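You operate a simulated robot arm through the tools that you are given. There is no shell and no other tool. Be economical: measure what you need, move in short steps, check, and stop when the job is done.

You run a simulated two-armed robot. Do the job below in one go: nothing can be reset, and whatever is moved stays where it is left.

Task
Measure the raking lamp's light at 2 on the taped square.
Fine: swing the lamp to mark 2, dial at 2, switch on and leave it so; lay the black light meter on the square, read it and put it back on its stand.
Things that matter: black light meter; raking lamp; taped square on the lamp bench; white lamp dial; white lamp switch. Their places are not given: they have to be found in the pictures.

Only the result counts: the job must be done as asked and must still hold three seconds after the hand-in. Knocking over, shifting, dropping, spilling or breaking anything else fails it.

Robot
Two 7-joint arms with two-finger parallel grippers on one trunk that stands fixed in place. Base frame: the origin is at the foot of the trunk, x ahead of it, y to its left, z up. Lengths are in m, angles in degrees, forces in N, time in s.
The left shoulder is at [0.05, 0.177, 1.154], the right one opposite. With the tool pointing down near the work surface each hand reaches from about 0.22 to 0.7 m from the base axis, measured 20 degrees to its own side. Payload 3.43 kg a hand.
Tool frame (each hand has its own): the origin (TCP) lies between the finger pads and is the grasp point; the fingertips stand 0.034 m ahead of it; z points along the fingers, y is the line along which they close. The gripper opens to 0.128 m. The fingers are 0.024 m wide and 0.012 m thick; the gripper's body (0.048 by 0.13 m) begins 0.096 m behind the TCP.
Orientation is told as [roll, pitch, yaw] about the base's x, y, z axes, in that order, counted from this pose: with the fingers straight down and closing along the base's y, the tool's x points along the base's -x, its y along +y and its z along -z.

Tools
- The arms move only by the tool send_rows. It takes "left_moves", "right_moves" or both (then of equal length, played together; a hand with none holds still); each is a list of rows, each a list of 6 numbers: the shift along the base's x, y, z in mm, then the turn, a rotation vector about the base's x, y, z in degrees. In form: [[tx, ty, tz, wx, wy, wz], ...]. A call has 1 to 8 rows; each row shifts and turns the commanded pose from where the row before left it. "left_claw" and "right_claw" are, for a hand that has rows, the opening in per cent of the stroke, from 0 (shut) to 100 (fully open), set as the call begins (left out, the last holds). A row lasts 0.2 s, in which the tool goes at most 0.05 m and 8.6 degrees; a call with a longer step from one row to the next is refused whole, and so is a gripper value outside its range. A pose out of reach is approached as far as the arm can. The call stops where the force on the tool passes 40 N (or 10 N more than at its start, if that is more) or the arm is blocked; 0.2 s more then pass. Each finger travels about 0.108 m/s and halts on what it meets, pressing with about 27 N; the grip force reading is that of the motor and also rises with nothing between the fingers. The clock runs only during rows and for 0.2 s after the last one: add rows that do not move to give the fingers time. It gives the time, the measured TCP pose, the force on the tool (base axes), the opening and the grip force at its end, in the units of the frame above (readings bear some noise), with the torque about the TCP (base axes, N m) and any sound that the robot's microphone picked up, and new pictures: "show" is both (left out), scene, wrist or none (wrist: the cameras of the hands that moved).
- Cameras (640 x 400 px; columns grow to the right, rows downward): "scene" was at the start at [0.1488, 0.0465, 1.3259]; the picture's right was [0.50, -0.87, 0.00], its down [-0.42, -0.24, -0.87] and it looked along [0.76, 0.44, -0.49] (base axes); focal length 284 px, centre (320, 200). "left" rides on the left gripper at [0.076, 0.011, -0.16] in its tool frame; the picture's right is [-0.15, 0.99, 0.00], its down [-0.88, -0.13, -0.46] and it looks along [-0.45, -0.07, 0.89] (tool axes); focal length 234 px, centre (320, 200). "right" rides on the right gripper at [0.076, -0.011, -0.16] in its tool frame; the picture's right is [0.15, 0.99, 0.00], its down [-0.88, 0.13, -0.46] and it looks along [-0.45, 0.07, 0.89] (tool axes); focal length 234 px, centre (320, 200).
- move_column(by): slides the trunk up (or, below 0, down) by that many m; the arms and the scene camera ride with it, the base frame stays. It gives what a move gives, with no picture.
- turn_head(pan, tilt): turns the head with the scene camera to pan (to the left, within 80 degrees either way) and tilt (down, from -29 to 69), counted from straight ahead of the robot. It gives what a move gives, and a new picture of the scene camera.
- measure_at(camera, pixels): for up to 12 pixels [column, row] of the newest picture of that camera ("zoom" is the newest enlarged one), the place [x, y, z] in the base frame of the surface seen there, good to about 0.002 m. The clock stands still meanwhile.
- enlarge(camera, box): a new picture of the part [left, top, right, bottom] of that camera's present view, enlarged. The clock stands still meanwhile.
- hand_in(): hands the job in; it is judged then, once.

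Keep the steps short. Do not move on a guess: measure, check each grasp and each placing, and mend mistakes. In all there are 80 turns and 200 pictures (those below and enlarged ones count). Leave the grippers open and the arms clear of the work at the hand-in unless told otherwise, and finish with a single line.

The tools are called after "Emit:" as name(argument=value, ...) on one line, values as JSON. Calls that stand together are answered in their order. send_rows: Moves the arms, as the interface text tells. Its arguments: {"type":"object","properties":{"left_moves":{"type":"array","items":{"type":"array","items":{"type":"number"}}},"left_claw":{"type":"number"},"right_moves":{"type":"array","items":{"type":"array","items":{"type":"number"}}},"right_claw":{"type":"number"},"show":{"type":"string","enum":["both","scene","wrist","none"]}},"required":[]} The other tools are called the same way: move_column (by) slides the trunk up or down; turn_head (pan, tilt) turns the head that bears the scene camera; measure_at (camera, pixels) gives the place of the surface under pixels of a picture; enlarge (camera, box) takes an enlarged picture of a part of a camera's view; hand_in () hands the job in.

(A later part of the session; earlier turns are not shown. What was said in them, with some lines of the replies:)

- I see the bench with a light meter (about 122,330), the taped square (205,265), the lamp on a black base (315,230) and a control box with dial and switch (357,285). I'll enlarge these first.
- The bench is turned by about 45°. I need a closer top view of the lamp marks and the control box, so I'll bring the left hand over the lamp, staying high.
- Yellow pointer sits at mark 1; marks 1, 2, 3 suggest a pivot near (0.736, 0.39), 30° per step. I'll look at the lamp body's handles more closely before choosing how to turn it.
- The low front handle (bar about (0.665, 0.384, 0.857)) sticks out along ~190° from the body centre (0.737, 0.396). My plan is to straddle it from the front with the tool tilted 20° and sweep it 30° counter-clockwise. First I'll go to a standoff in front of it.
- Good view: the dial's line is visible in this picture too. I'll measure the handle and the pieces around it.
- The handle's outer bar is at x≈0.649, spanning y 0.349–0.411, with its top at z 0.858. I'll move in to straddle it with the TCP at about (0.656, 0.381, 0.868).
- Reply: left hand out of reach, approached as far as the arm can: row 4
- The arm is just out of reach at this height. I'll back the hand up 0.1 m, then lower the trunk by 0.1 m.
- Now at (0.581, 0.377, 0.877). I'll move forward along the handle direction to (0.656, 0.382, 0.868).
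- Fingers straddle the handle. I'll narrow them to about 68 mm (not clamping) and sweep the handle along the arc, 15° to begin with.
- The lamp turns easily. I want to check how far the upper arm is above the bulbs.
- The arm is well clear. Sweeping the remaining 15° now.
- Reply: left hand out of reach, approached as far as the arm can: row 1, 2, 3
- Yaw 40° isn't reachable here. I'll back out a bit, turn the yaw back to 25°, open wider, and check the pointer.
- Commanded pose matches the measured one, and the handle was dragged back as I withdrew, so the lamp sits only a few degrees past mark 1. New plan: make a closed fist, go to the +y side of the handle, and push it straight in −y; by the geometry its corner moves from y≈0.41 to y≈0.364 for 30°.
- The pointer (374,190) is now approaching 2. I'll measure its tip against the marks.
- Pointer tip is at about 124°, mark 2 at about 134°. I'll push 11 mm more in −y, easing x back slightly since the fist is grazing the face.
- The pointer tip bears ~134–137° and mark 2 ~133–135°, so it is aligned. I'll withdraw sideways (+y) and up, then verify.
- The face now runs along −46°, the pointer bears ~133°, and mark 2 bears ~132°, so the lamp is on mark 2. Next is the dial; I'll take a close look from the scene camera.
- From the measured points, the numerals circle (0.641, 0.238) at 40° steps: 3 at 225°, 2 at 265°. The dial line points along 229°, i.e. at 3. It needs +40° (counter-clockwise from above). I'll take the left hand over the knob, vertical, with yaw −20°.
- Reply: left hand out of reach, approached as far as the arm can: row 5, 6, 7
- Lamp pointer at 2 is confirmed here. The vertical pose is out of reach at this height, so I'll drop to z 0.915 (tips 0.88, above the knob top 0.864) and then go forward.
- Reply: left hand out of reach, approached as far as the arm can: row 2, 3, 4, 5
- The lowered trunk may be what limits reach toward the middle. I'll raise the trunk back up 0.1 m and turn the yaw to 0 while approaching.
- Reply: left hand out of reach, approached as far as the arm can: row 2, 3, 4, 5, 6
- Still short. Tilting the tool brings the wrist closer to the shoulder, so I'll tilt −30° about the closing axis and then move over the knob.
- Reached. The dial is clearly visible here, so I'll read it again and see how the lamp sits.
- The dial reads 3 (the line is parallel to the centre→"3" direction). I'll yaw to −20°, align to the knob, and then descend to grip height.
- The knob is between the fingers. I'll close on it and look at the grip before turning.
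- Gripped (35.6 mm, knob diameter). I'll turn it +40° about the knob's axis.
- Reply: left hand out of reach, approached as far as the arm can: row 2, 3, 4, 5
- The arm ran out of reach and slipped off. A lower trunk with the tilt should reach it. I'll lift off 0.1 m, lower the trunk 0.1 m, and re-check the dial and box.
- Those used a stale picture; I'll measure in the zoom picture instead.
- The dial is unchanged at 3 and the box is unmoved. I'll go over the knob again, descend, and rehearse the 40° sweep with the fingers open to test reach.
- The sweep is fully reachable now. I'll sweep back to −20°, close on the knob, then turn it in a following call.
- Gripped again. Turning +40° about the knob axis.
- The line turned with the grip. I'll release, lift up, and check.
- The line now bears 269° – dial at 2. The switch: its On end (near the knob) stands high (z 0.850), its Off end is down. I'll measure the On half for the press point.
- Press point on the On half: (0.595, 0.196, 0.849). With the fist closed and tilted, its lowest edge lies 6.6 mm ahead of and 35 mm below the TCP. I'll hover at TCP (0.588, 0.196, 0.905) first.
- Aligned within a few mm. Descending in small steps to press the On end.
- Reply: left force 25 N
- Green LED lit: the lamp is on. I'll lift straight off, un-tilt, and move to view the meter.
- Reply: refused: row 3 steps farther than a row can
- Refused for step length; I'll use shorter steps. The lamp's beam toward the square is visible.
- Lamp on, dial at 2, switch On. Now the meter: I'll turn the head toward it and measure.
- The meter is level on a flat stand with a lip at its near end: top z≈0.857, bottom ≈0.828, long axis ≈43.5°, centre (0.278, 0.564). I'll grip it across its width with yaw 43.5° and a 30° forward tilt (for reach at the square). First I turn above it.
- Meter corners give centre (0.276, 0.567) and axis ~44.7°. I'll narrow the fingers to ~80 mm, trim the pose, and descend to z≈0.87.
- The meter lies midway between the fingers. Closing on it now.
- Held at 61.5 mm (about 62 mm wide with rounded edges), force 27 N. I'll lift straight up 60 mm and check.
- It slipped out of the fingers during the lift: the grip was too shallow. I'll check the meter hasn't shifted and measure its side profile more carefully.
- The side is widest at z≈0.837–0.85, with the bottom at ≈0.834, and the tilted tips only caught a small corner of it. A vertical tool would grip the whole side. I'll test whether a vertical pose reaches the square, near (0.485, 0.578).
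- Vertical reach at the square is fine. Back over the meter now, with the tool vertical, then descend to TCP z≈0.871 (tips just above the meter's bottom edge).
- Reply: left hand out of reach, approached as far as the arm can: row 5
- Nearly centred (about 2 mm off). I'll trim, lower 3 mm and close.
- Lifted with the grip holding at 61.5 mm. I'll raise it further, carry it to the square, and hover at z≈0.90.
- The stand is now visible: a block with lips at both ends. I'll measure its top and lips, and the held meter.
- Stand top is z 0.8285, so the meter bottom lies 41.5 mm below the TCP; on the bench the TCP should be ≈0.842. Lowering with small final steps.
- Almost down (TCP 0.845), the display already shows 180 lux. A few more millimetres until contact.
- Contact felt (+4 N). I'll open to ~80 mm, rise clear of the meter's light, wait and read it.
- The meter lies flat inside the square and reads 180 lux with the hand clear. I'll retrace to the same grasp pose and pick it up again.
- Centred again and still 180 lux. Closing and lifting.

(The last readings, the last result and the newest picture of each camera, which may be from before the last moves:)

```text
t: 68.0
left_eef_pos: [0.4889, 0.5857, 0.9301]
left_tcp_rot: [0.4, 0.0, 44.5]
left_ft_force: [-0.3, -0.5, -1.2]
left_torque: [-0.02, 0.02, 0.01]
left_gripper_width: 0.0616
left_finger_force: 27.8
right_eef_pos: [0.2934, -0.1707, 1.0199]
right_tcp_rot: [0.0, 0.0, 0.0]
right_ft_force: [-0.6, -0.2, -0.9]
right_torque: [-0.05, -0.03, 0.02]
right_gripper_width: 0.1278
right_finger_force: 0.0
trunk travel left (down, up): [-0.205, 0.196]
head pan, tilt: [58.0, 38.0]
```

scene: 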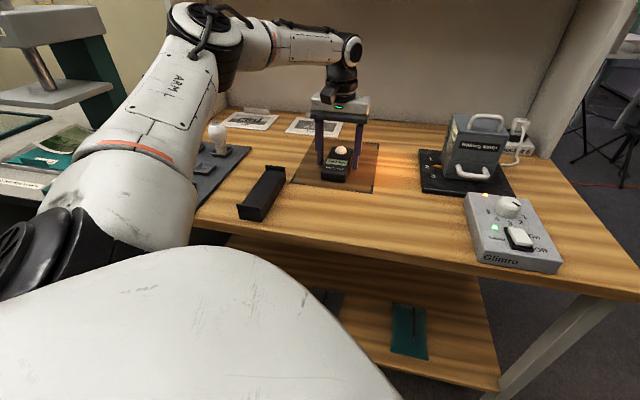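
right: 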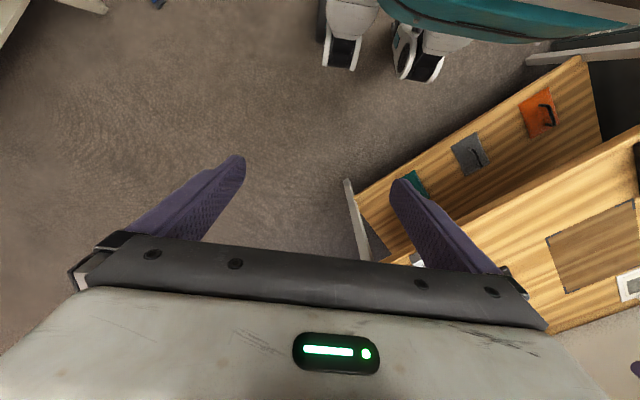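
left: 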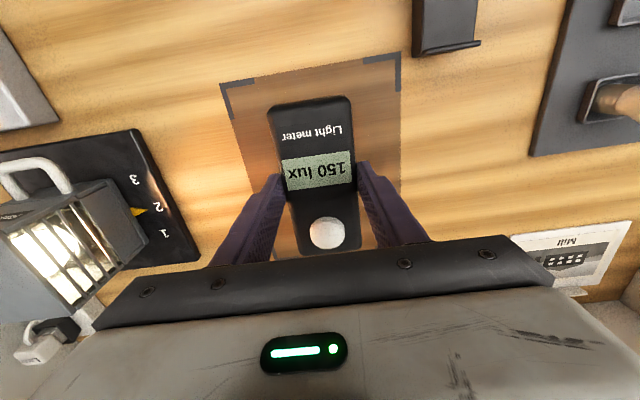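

Held. Carrying it back along the exact reverse of the outward displacement (−214, −15.5 mm).

Emit:
send_rows(left_moves=[[-43, -3, 0, 0, 0, 0], [-43, -3, 0, 0, 0, 0], [-43, -3, 0, 0, 0, 0], [-43, -3, 0, 0, 0, 0], [-42, -3.5, 0, 0, 0, 0], [0, 0, -20, 0, 0, 0], [0, 0, -20, 0, 0, 0], [0, 0, 0, 0, 0, 0]])

Emit:
enlarge(camera="scene", box=[220, 140, 310, 230])

```text
t: 69.8
left_eef_pos: [0.3381, 0.5763, 0.8933]
left_tcp_rot: [0.4, -0.2, 44.6]
left_ft_force: [-0.8, -0.2, -2.1]
left_torque: [0.02, 0.02, 0.0]
left_gripper_width: 0.0617
left_finger_force: 26.8
left hand out of reach, approached as far as the arm can: row 4, 5
right_eef_pos: [0.292, -0.1695, 1.0187]
right_tcp_rot: [0.0, 0.0, -0.1]
right_ft_force: [-0.3, -0.1, -0.3]
right_torque: [0.02, -0.02, 0.01]
right_gripper_width: 0.1281
right_finger_force: 0.0
trunk travel left (down, up): [-0.205, 0.196]
head pan, tilt: [58.0, 38.0]
```

scene: 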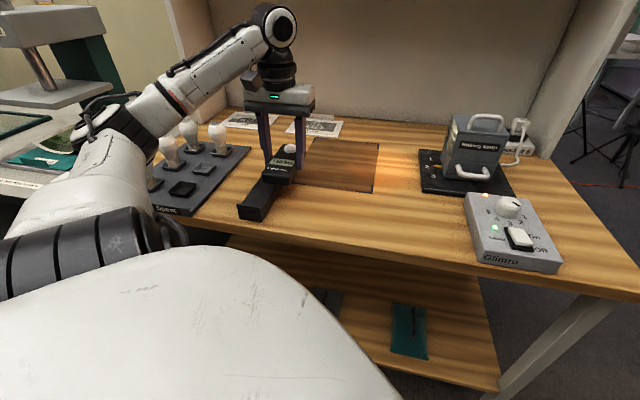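
left: 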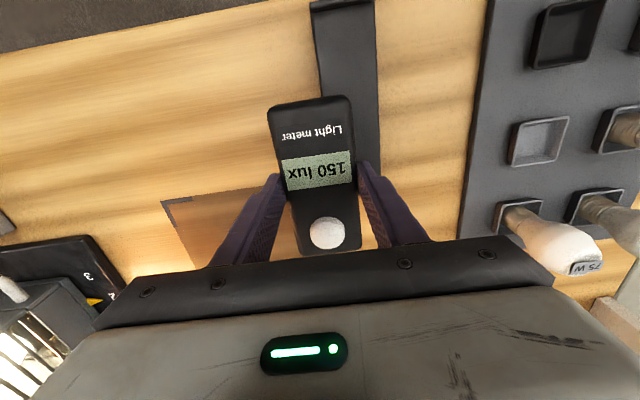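

```text
4.44 times, centred on (265, 185) of scene
```

zoom: 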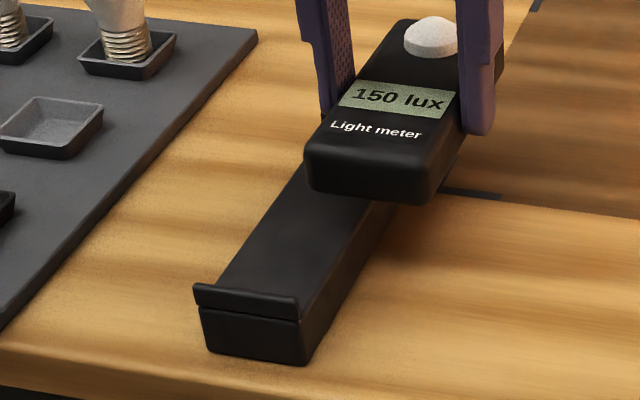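

The arm stopped short and its elbow has come down near the bulbs. I'll check the clearances before moving anything.

Emit:
measure_at(camera="scene", pixels=[[150, 135], [140, 155], [115, 135], [90, 180], [170, 100], [155, 180], [190, 130], [170, 148], [140, 215], [230, 60], [100, 110], [130, 160]])

Emit:
enlarge(camera="scene", box=[60, 60, 260, 240])

```text
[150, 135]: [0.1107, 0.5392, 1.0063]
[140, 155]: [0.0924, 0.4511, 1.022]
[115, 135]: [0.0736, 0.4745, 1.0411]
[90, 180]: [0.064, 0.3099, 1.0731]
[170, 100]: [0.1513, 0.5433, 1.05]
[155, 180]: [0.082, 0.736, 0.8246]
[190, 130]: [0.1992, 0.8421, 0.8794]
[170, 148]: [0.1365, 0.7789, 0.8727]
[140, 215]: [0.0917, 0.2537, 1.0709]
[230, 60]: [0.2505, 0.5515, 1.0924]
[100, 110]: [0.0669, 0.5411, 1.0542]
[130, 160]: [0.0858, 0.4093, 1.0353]
```

```text
2.22 times, centred on (160, 150) of scene
```

zoom: 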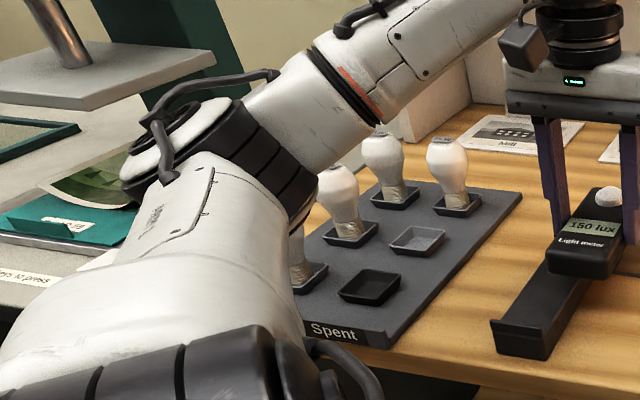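

The clearance is fine (elbow z≈1.0, 0.2 m from the bulbs), but the elbow took a bad branch. I'll retrace outward, rise higher, and come in as I did the first time.

Emit:
send_rows(left_moves=[[0, 0, 20, 0, 0, 0], [0, 0, 20, 0, 0, 0], [43, 3, 0, 0, 0, 0], [43, 3, 0, 0, 0, 0], [43, 3, 10, 0, 0, 0], [23, 1, 15, 0, 0, 0], [0, 0, 0, 0, 0, 0]])

```text
t: 71.4
left_eef_pos: [0.4912, 0.5867, 0.9587]
left_tcp_rot: [0.3, -0.1, 44.5]
left_ft_force: [-0.4, 0.0, -1.3]
left_torque: [-0.02, 0.01, 0.0]
left_gripper_width: 0.0618
left_finger_force: 27.4
left hand out of reach, approached as far as the arm can: row 2
right_eef_pos: [0.2935, -0.1711, 1.0206]
right_tcp_rot: [0.1, 0.0, 0.0]
right_ft_force: [-0.8, -0.1, -0.6]
right_torque: [0.0, 0.01, -0.01]
right_gripper_width: 0.1278
right_finger_force: 0.1
trunk travel left (down, up): [-0.205, 0.196]
head pan, tilt: [58.0, 38.0]
```

scene: 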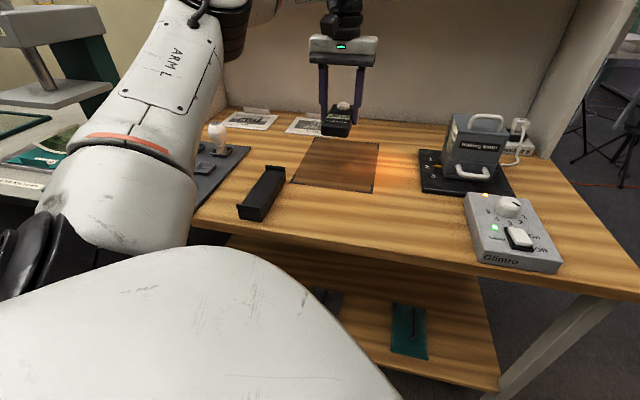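
left: 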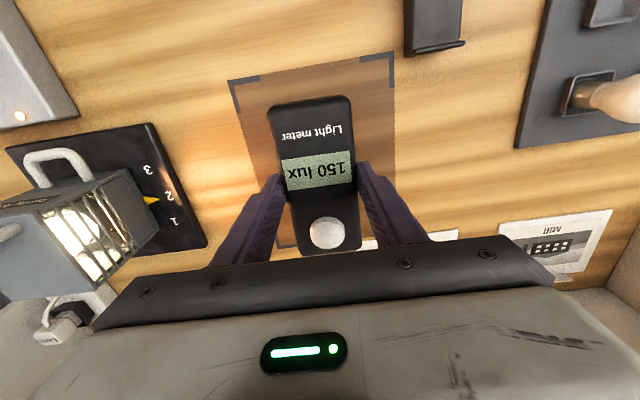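

Recovered. I'll raise the trunk back to its original height, which suits close-in poses better, and then come in in smaller steps.

Emit:
move_column(by=0.12)

Emit:
send_rows(left_moves=[[-36, -3, -10, 0, 0, 0], [-36, -3, -10, 0, 0, 0], [-36, -3, -10, 0, 0, 0], [-36, -2.5, -10, 0, 0, 0], [0, 0, 0, 0, 0, 0]])

```text
t: 72.9
left_eef_pos: [0.4902, 0.5881, 1.0777]
left_tcp_rot: [0.3, 0.0, 44.6]
left_ft_force: [-0.1, -0.1, -1.8]
left_torque: [0.01, 0.01, -0.01]
left_gripper_width: 0.0613
left_finger_force: 27.0
right_eef_pos: [0.2941, -0.1709, 1.1398]
right_tcp_rot: [0.1, 0.0, 0.0]
right_ft_force: [1.3, 0.3, -0.8]
right_torque: [0.02, -0.01, 0.02]
right_gripper_width: 0.1279
right_finger_force: 0.1
trunk travel left (down, up): [-0.325, 0.076]
head pan, tilt: [58.0, 38.0]
```

```text
t: 74.1
left_eef_pos: [0.3471, 0.576, 1.0386]
left_tcp_rot: [0.5, -0.1, 44.6]
left_ft_force: [0.2, 1.2, -1.5]
left_torque: [0.0, 0.02, -0.03]
left_gripper_width: 0.0616
left_finger_force: 26.5
right_eef_pos: [0.2937, -0.17, 1.1405]
right_tcp_rot: [0.0, -0.1, 0.0]
right_ft_force: [0.2, -1.1, 0.1]
right_torque: [0.03, 0.02, 0.02]
right_gripper_width: 0.1281
right_finger_force: 0.2
trunk travel left (down, up): [-0.325, 0.076]
head pan, tilt: [58.0, 38.0]
```

scene: 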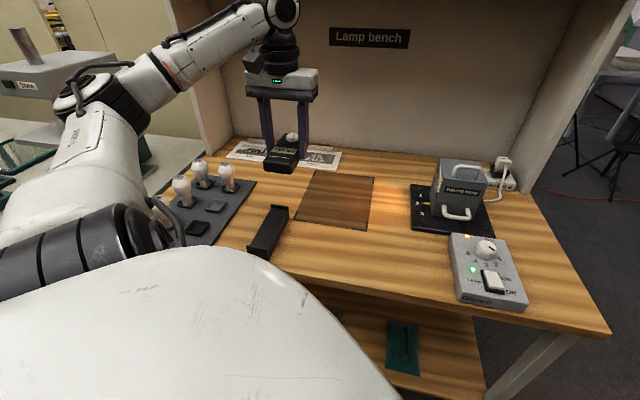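
left: 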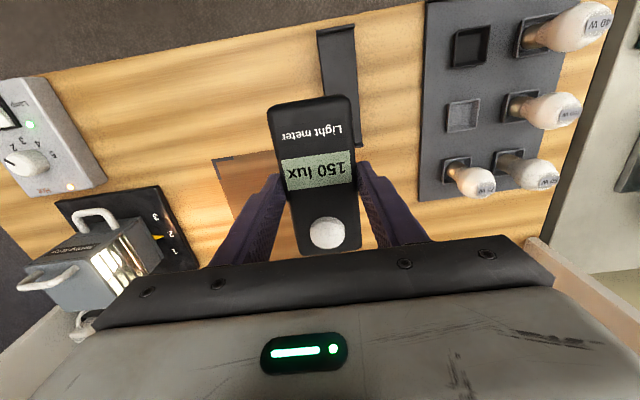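

Good. Now the rest of the way to above the stand, then down to z≈0.90.

Emit:
send_rows(left_moves=[[-24, -2.5, -20, 0, 0, 0], [-24, -2.5, -20, 0, 0, 0], [-23, -2.5, -20, 0, 0, 0], [0, 0, -25, 0, 0, 0], [0, 0, -25, 0, 0, 0], [0, 0, -25, 0, 0, 0], [0, 0, 0, 0, 0, 0]])

Emit:
enlarge(camera="scene", box=[220, 150, 320, 270])

```text
t: 75.7
left_eef_pos: [0.2733, 0.5678, 0.9045]
left_tcp_rot: [0.5, -0.2, 44.6]
left_ft_force: [0.0, 0.3, -1.9]
left_torque: [0.0, 0.02, -0.01]
left_gripper_width: 0.0616
left_finger_force: 27.2
right_eef_pos: [0.2942, -0.1712, 1.1402]
right_tcp_rot: [0.0, 0.1, 0.0]
right_ft_force: [1.0, -0.4, 0.3]
right_torque: [-0.02, 0.03, -0.01]
right_gripper_width: 0.128
right_finger_force: 0.1
trunk travel left (down, up): [-0.325, 0.076]
head pan, tilt: [58.0, 38.0]
```

scene: 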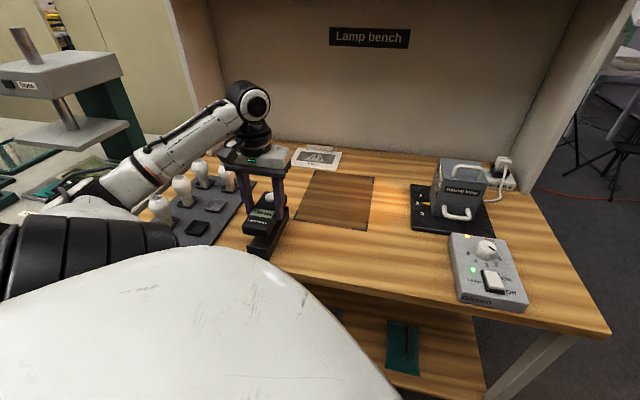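
left: 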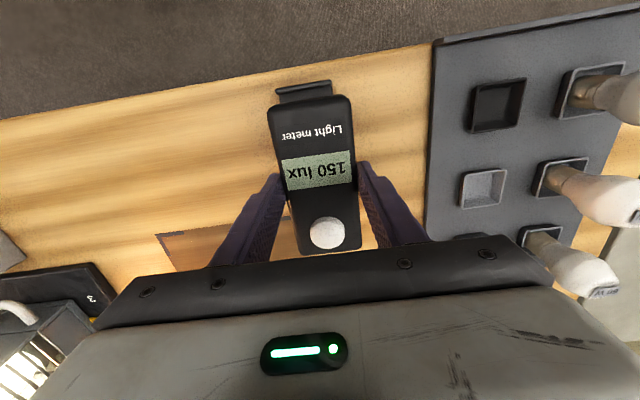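

```text
3.33 times, centred on (270, 210) of scene
```

zoom: 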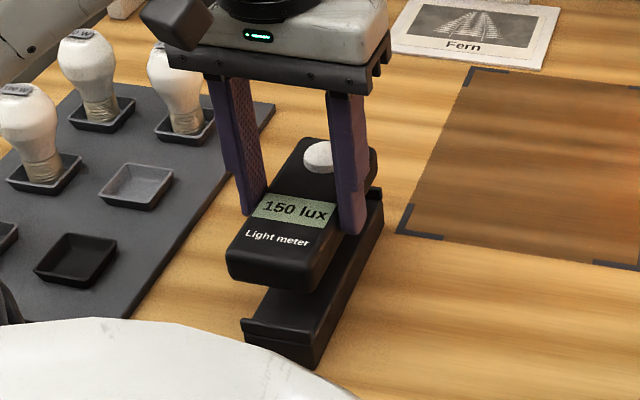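

Emit:
measure_at(camera="scene", pixels=[[130, 180], [110, 195], [150, 165], [80, 215], [140, 200], [160, 205], [182, 188], [165, 172], [100, 180]])

Emit:
send_rows(left_moves=[[1, 0.5, -8, 0, 0, 0], [0, 0, 0, 0, 0, 0], [0, 0, 0, 0, 0, 0]], show="wrist")

Emit:
enlarge(camera="scene", box=[235, 180, 305, 260])

```text
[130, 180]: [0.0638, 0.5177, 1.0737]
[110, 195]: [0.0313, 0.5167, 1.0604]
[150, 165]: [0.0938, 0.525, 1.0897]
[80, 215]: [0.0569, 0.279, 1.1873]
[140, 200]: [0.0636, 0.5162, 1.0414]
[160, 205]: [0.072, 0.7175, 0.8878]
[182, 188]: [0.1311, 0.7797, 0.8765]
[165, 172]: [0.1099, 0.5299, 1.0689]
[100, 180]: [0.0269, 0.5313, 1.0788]
```

```text
t: 76.5
left_eef_pos: [0.2764, 0.5687, 0.8945]
left_tcp_rot: [0.4, 0.0, 44.6]
left_ft_force: [0.2, 0.0, -1.7]
left_torque: [-0.02, 0.03, 0.03]
left_gripper_width: 0.0615
left_finger_force: 27.2
right_eef_pos: [0.2942, -0.1707, 1.1407]
right_tcp_rot: [0.0, 0.0, 0.0]
right_ft_force: [-0.2, 0.1, 0.1]
right_torque: [-0.01, 0.01, -0.01]
right_gripper_width: 0.1281
right_finger_force: 0.0
trunk travel left (down, up): [-0.325, 0.076]
head pan, tilt: [58.0, 38.0]
```

left: 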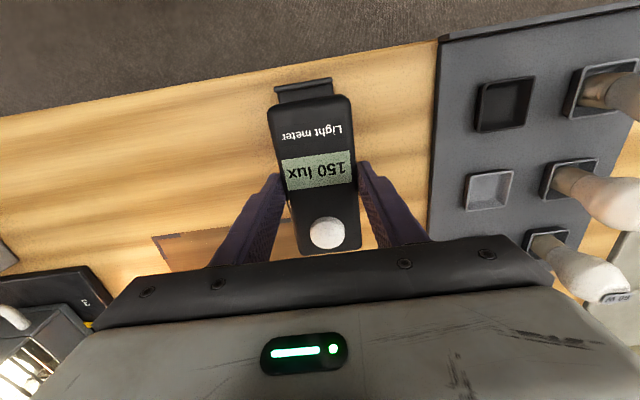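

```text
5.00 times, centred on (270, 220) of scene
```

zoom: 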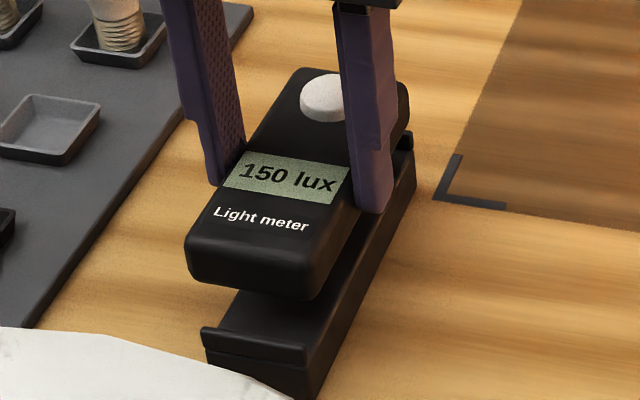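

Clearances OK, and the position now matches the original grasp (0.2755, 0.5685). Lowering onto the stand in small steps.

Emit:
send_rows(left_moves=[[0, 0, -10, 0, 0, 0], [0, 0, -7, 0, 0, 0], [0, 0, -3, 0, 0, 0], [0, 0, -2, 0, 0, 0], [0, 0, -1.5, 0, 0, 0], [0, 0, 0, 0, 0, 0]])

Emit:
enlarge(camera="scene", box=[235, 180, 305, 260])

```text
t: 77.9
left_eef_pos: [0.2761, 0.5686, 0.8718]
left_tcp_rot: [0.4, -0.1, 44.5]
left_ft_force: [-0.8, -0.3, -2.0]
left_torque: [0.01, 0.0, 0.02]
left_gripper_width: 0.0613
left_finger_force: 26.8
right_eef_pos: [0.2936, -0.1697, 1.1398]
right_tcp_rot: [0.0, 0.0, 0.0]
right_ft_force: [-0.2, 0.0, -0.2]
right_torque: [0.01, 0.0, 0.0]
right_gripper_width: 0.1283
right_finger_force: 0.0
trunk travel left (down, up): [-0.325, 0.076]
head pan, tilt: [58.0, 38.0]
```

scene: 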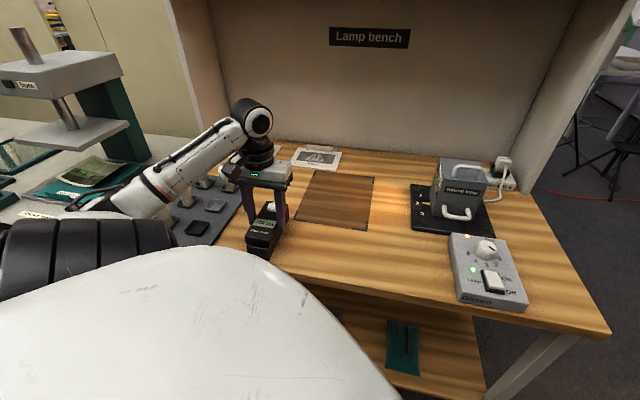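
left: 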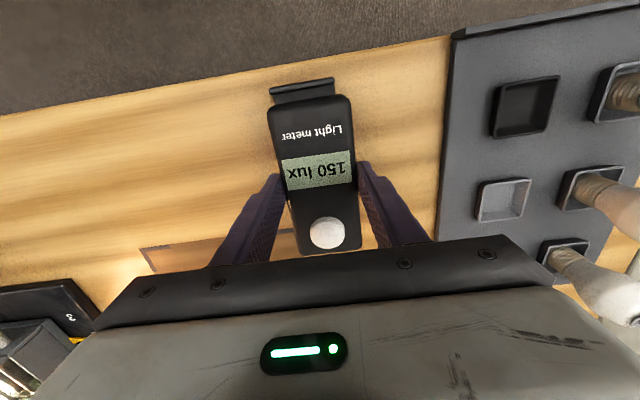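

```text
5.00 times, centred on (270, 220) of scene
```

zoom: 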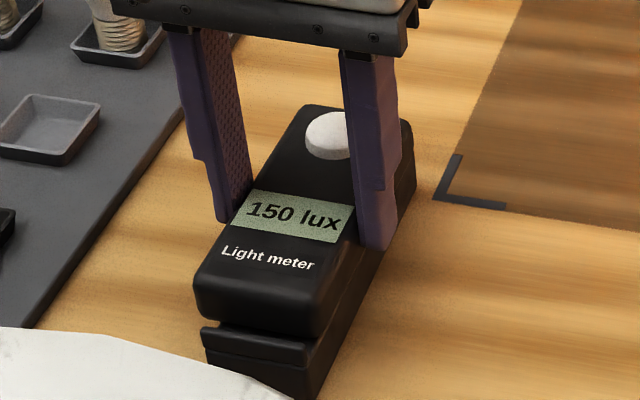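

It sits within the lips; no contact force yet. Another 2.5 mm in tiny steps.

Emit:
send_rows(left_moves=[[0, 0, -1, 0, 0, 0], [0, 0, -0.8, 0, 0, 0], [0, 0, -0.7, 0, 0, 0], [0, 0, 0, 0, 0, 0]], show="none")

Emit:
measure_at(camera="scene", pixels=[[130, 195], [170, 175], [150, 190], [110, 205]])

```text
t: 78.9
left_eef_pos: [0.2765, 0.5689, 0.8697]
left_tcp_rot: [0.4, -0.2, 44.6]
left_ft_force: [-0.5, 0.2, 2.8]
left_torque: [0.09, -0.22, -0.01]
left_gripper_width: 0.0612
left_finger_force: 26.4
right_eef_pos: [0.2931, -0.1713, 1.1401]
right_tcp_rot: [0.0, 0.0, 0.0]
right_ft_force: [0.6, 0.6, 0.2]
right_torque: [-0.03, 0.0, 0.03]
right_gripper_width: 0.1282
right_finger_force: 0.0
trunk travel left (down, up): [-0.325, 0.076]
head pan, tilt: [58.0, 38.0]
```

```text
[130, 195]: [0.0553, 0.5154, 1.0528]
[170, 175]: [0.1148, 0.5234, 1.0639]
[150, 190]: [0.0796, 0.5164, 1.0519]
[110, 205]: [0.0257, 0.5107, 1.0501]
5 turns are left
```

Contact (+2.8 N, z 0.8697 as when picked). Releasing and lifting straight up.

Emit:
send_rows(left_claw=62, left_moves=[[0, 0, 0, 0, 0, 0], [0, 0, 0, 0, 0, 0], [0, 0, 30, 0, 0, 0], [0, 0, 40, 0, 0, 0], [0, 0, 45, 0, 0, 0], [0, 0, 45, 0, 0, 0], [0, 0, 40, 0, 0, 0], [0, 0, 0, 0, 0, 0]])

Emit:
enlarge(camera="scene", box=[150, 140, 310, 270])

Emit:
enlarge(camera="scene", box=[400, 140, 540, 310])

```text
t: 80.7
left_eef_pos: [0.2897, 0.5659, 1.0314]
left_tcp_rot: [0.2, -0.3, 44.6]
left_ft_force: [0.0, 0.5, -0.6]
left_torque: [-0.01, 0.0, -0.04]
left_gripper_width: 0.0794
left_finger_force: 0.1
left hand out of reach, approached as far as the arm can: row 6, 7
right_eef_pos: [0.2938, -0.1698, 1.14]
right_tcp_rot: [0.0, 0.0, 0.1]
right_ft_force: [1.2, 0.0, -0.2]
right_torque: [-0.03, -0.01, 0.02]
right_gripper_width: 0.1277
right_finger_force: 0.2
trunk travel left (down, up): [-0.325, 0.076]
head pan, tilt: [58.0, 38.0]
```

scene: 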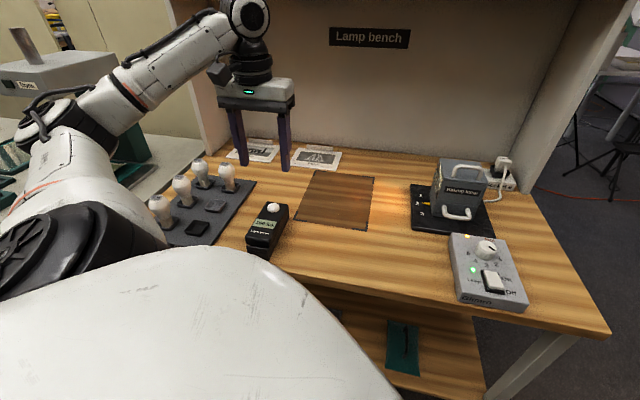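
left: 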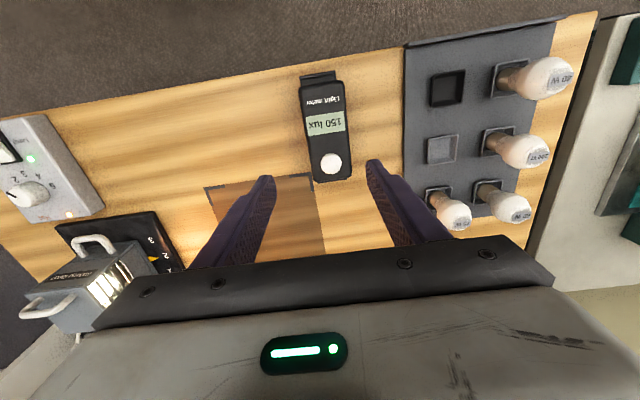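

```text
3.08 times, centred on (230, 205) of scene
```

zoom: 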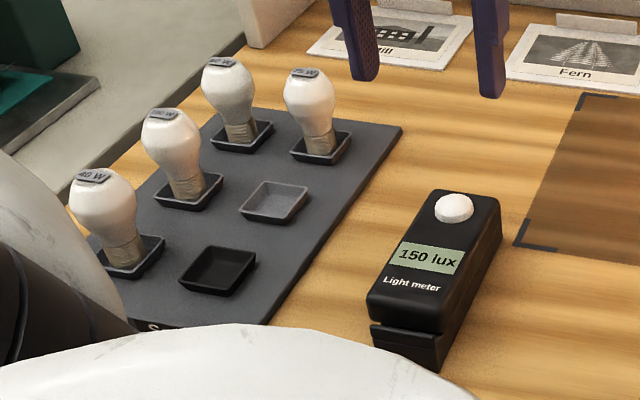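

```text
2.35 times, centred on (470, 225) of scene
4 turns are left
```

zoom: 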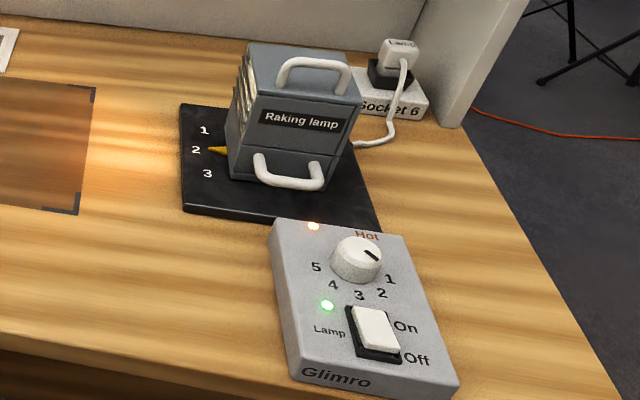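

The meter is on its stand, all bulbs are untouched, the lamp is at 2 with the dial at 2 and the switch On. I'll open the gripper fully while staying clear.

Emit:
send_rows(left_claw=100, left_moves=[[0, 0, 0, 0, 0, 0], [0, 0, 0, 0, 0, 0], [0, 0, 0, 0, 0, 0]], show="none")

```text
t: 81.5
left_eef_pos: [0.2885, 0.5655, 1.033]
left_tcp_rot: [0.2, -0.3, 44.6]
left_ft_force: [0.3, 0.1, -0.9]
left_torque: [0.0, -0.05, 0.0]
left_gripper_width: 0.1278
left_finger_force: 0.1
right_eef_pos: [0.2931, -0.1705, 1.1399]
right_tcp_rot: [0.0, 0.1, -0.1]
right_ft_force: [-0.9, 0.0, -0.4]
right_torque: [-0.02, 0.0, 0.0]
right_gripper_width: 0.1279
right_finger_force: 0.0
trunk travel left (down, up): [-0.325, 0.076]
head pan, tilt: [58.0, 38.0]
3 turns are left
```

Everything is in place; handing in.

Emit:
hand_in()

```text
The job is handed in.
```

The raking lamp at mark 2 with the dial at 2 read 180 lux on the taped square; the lamp is left on and the light meter is back on its stand.
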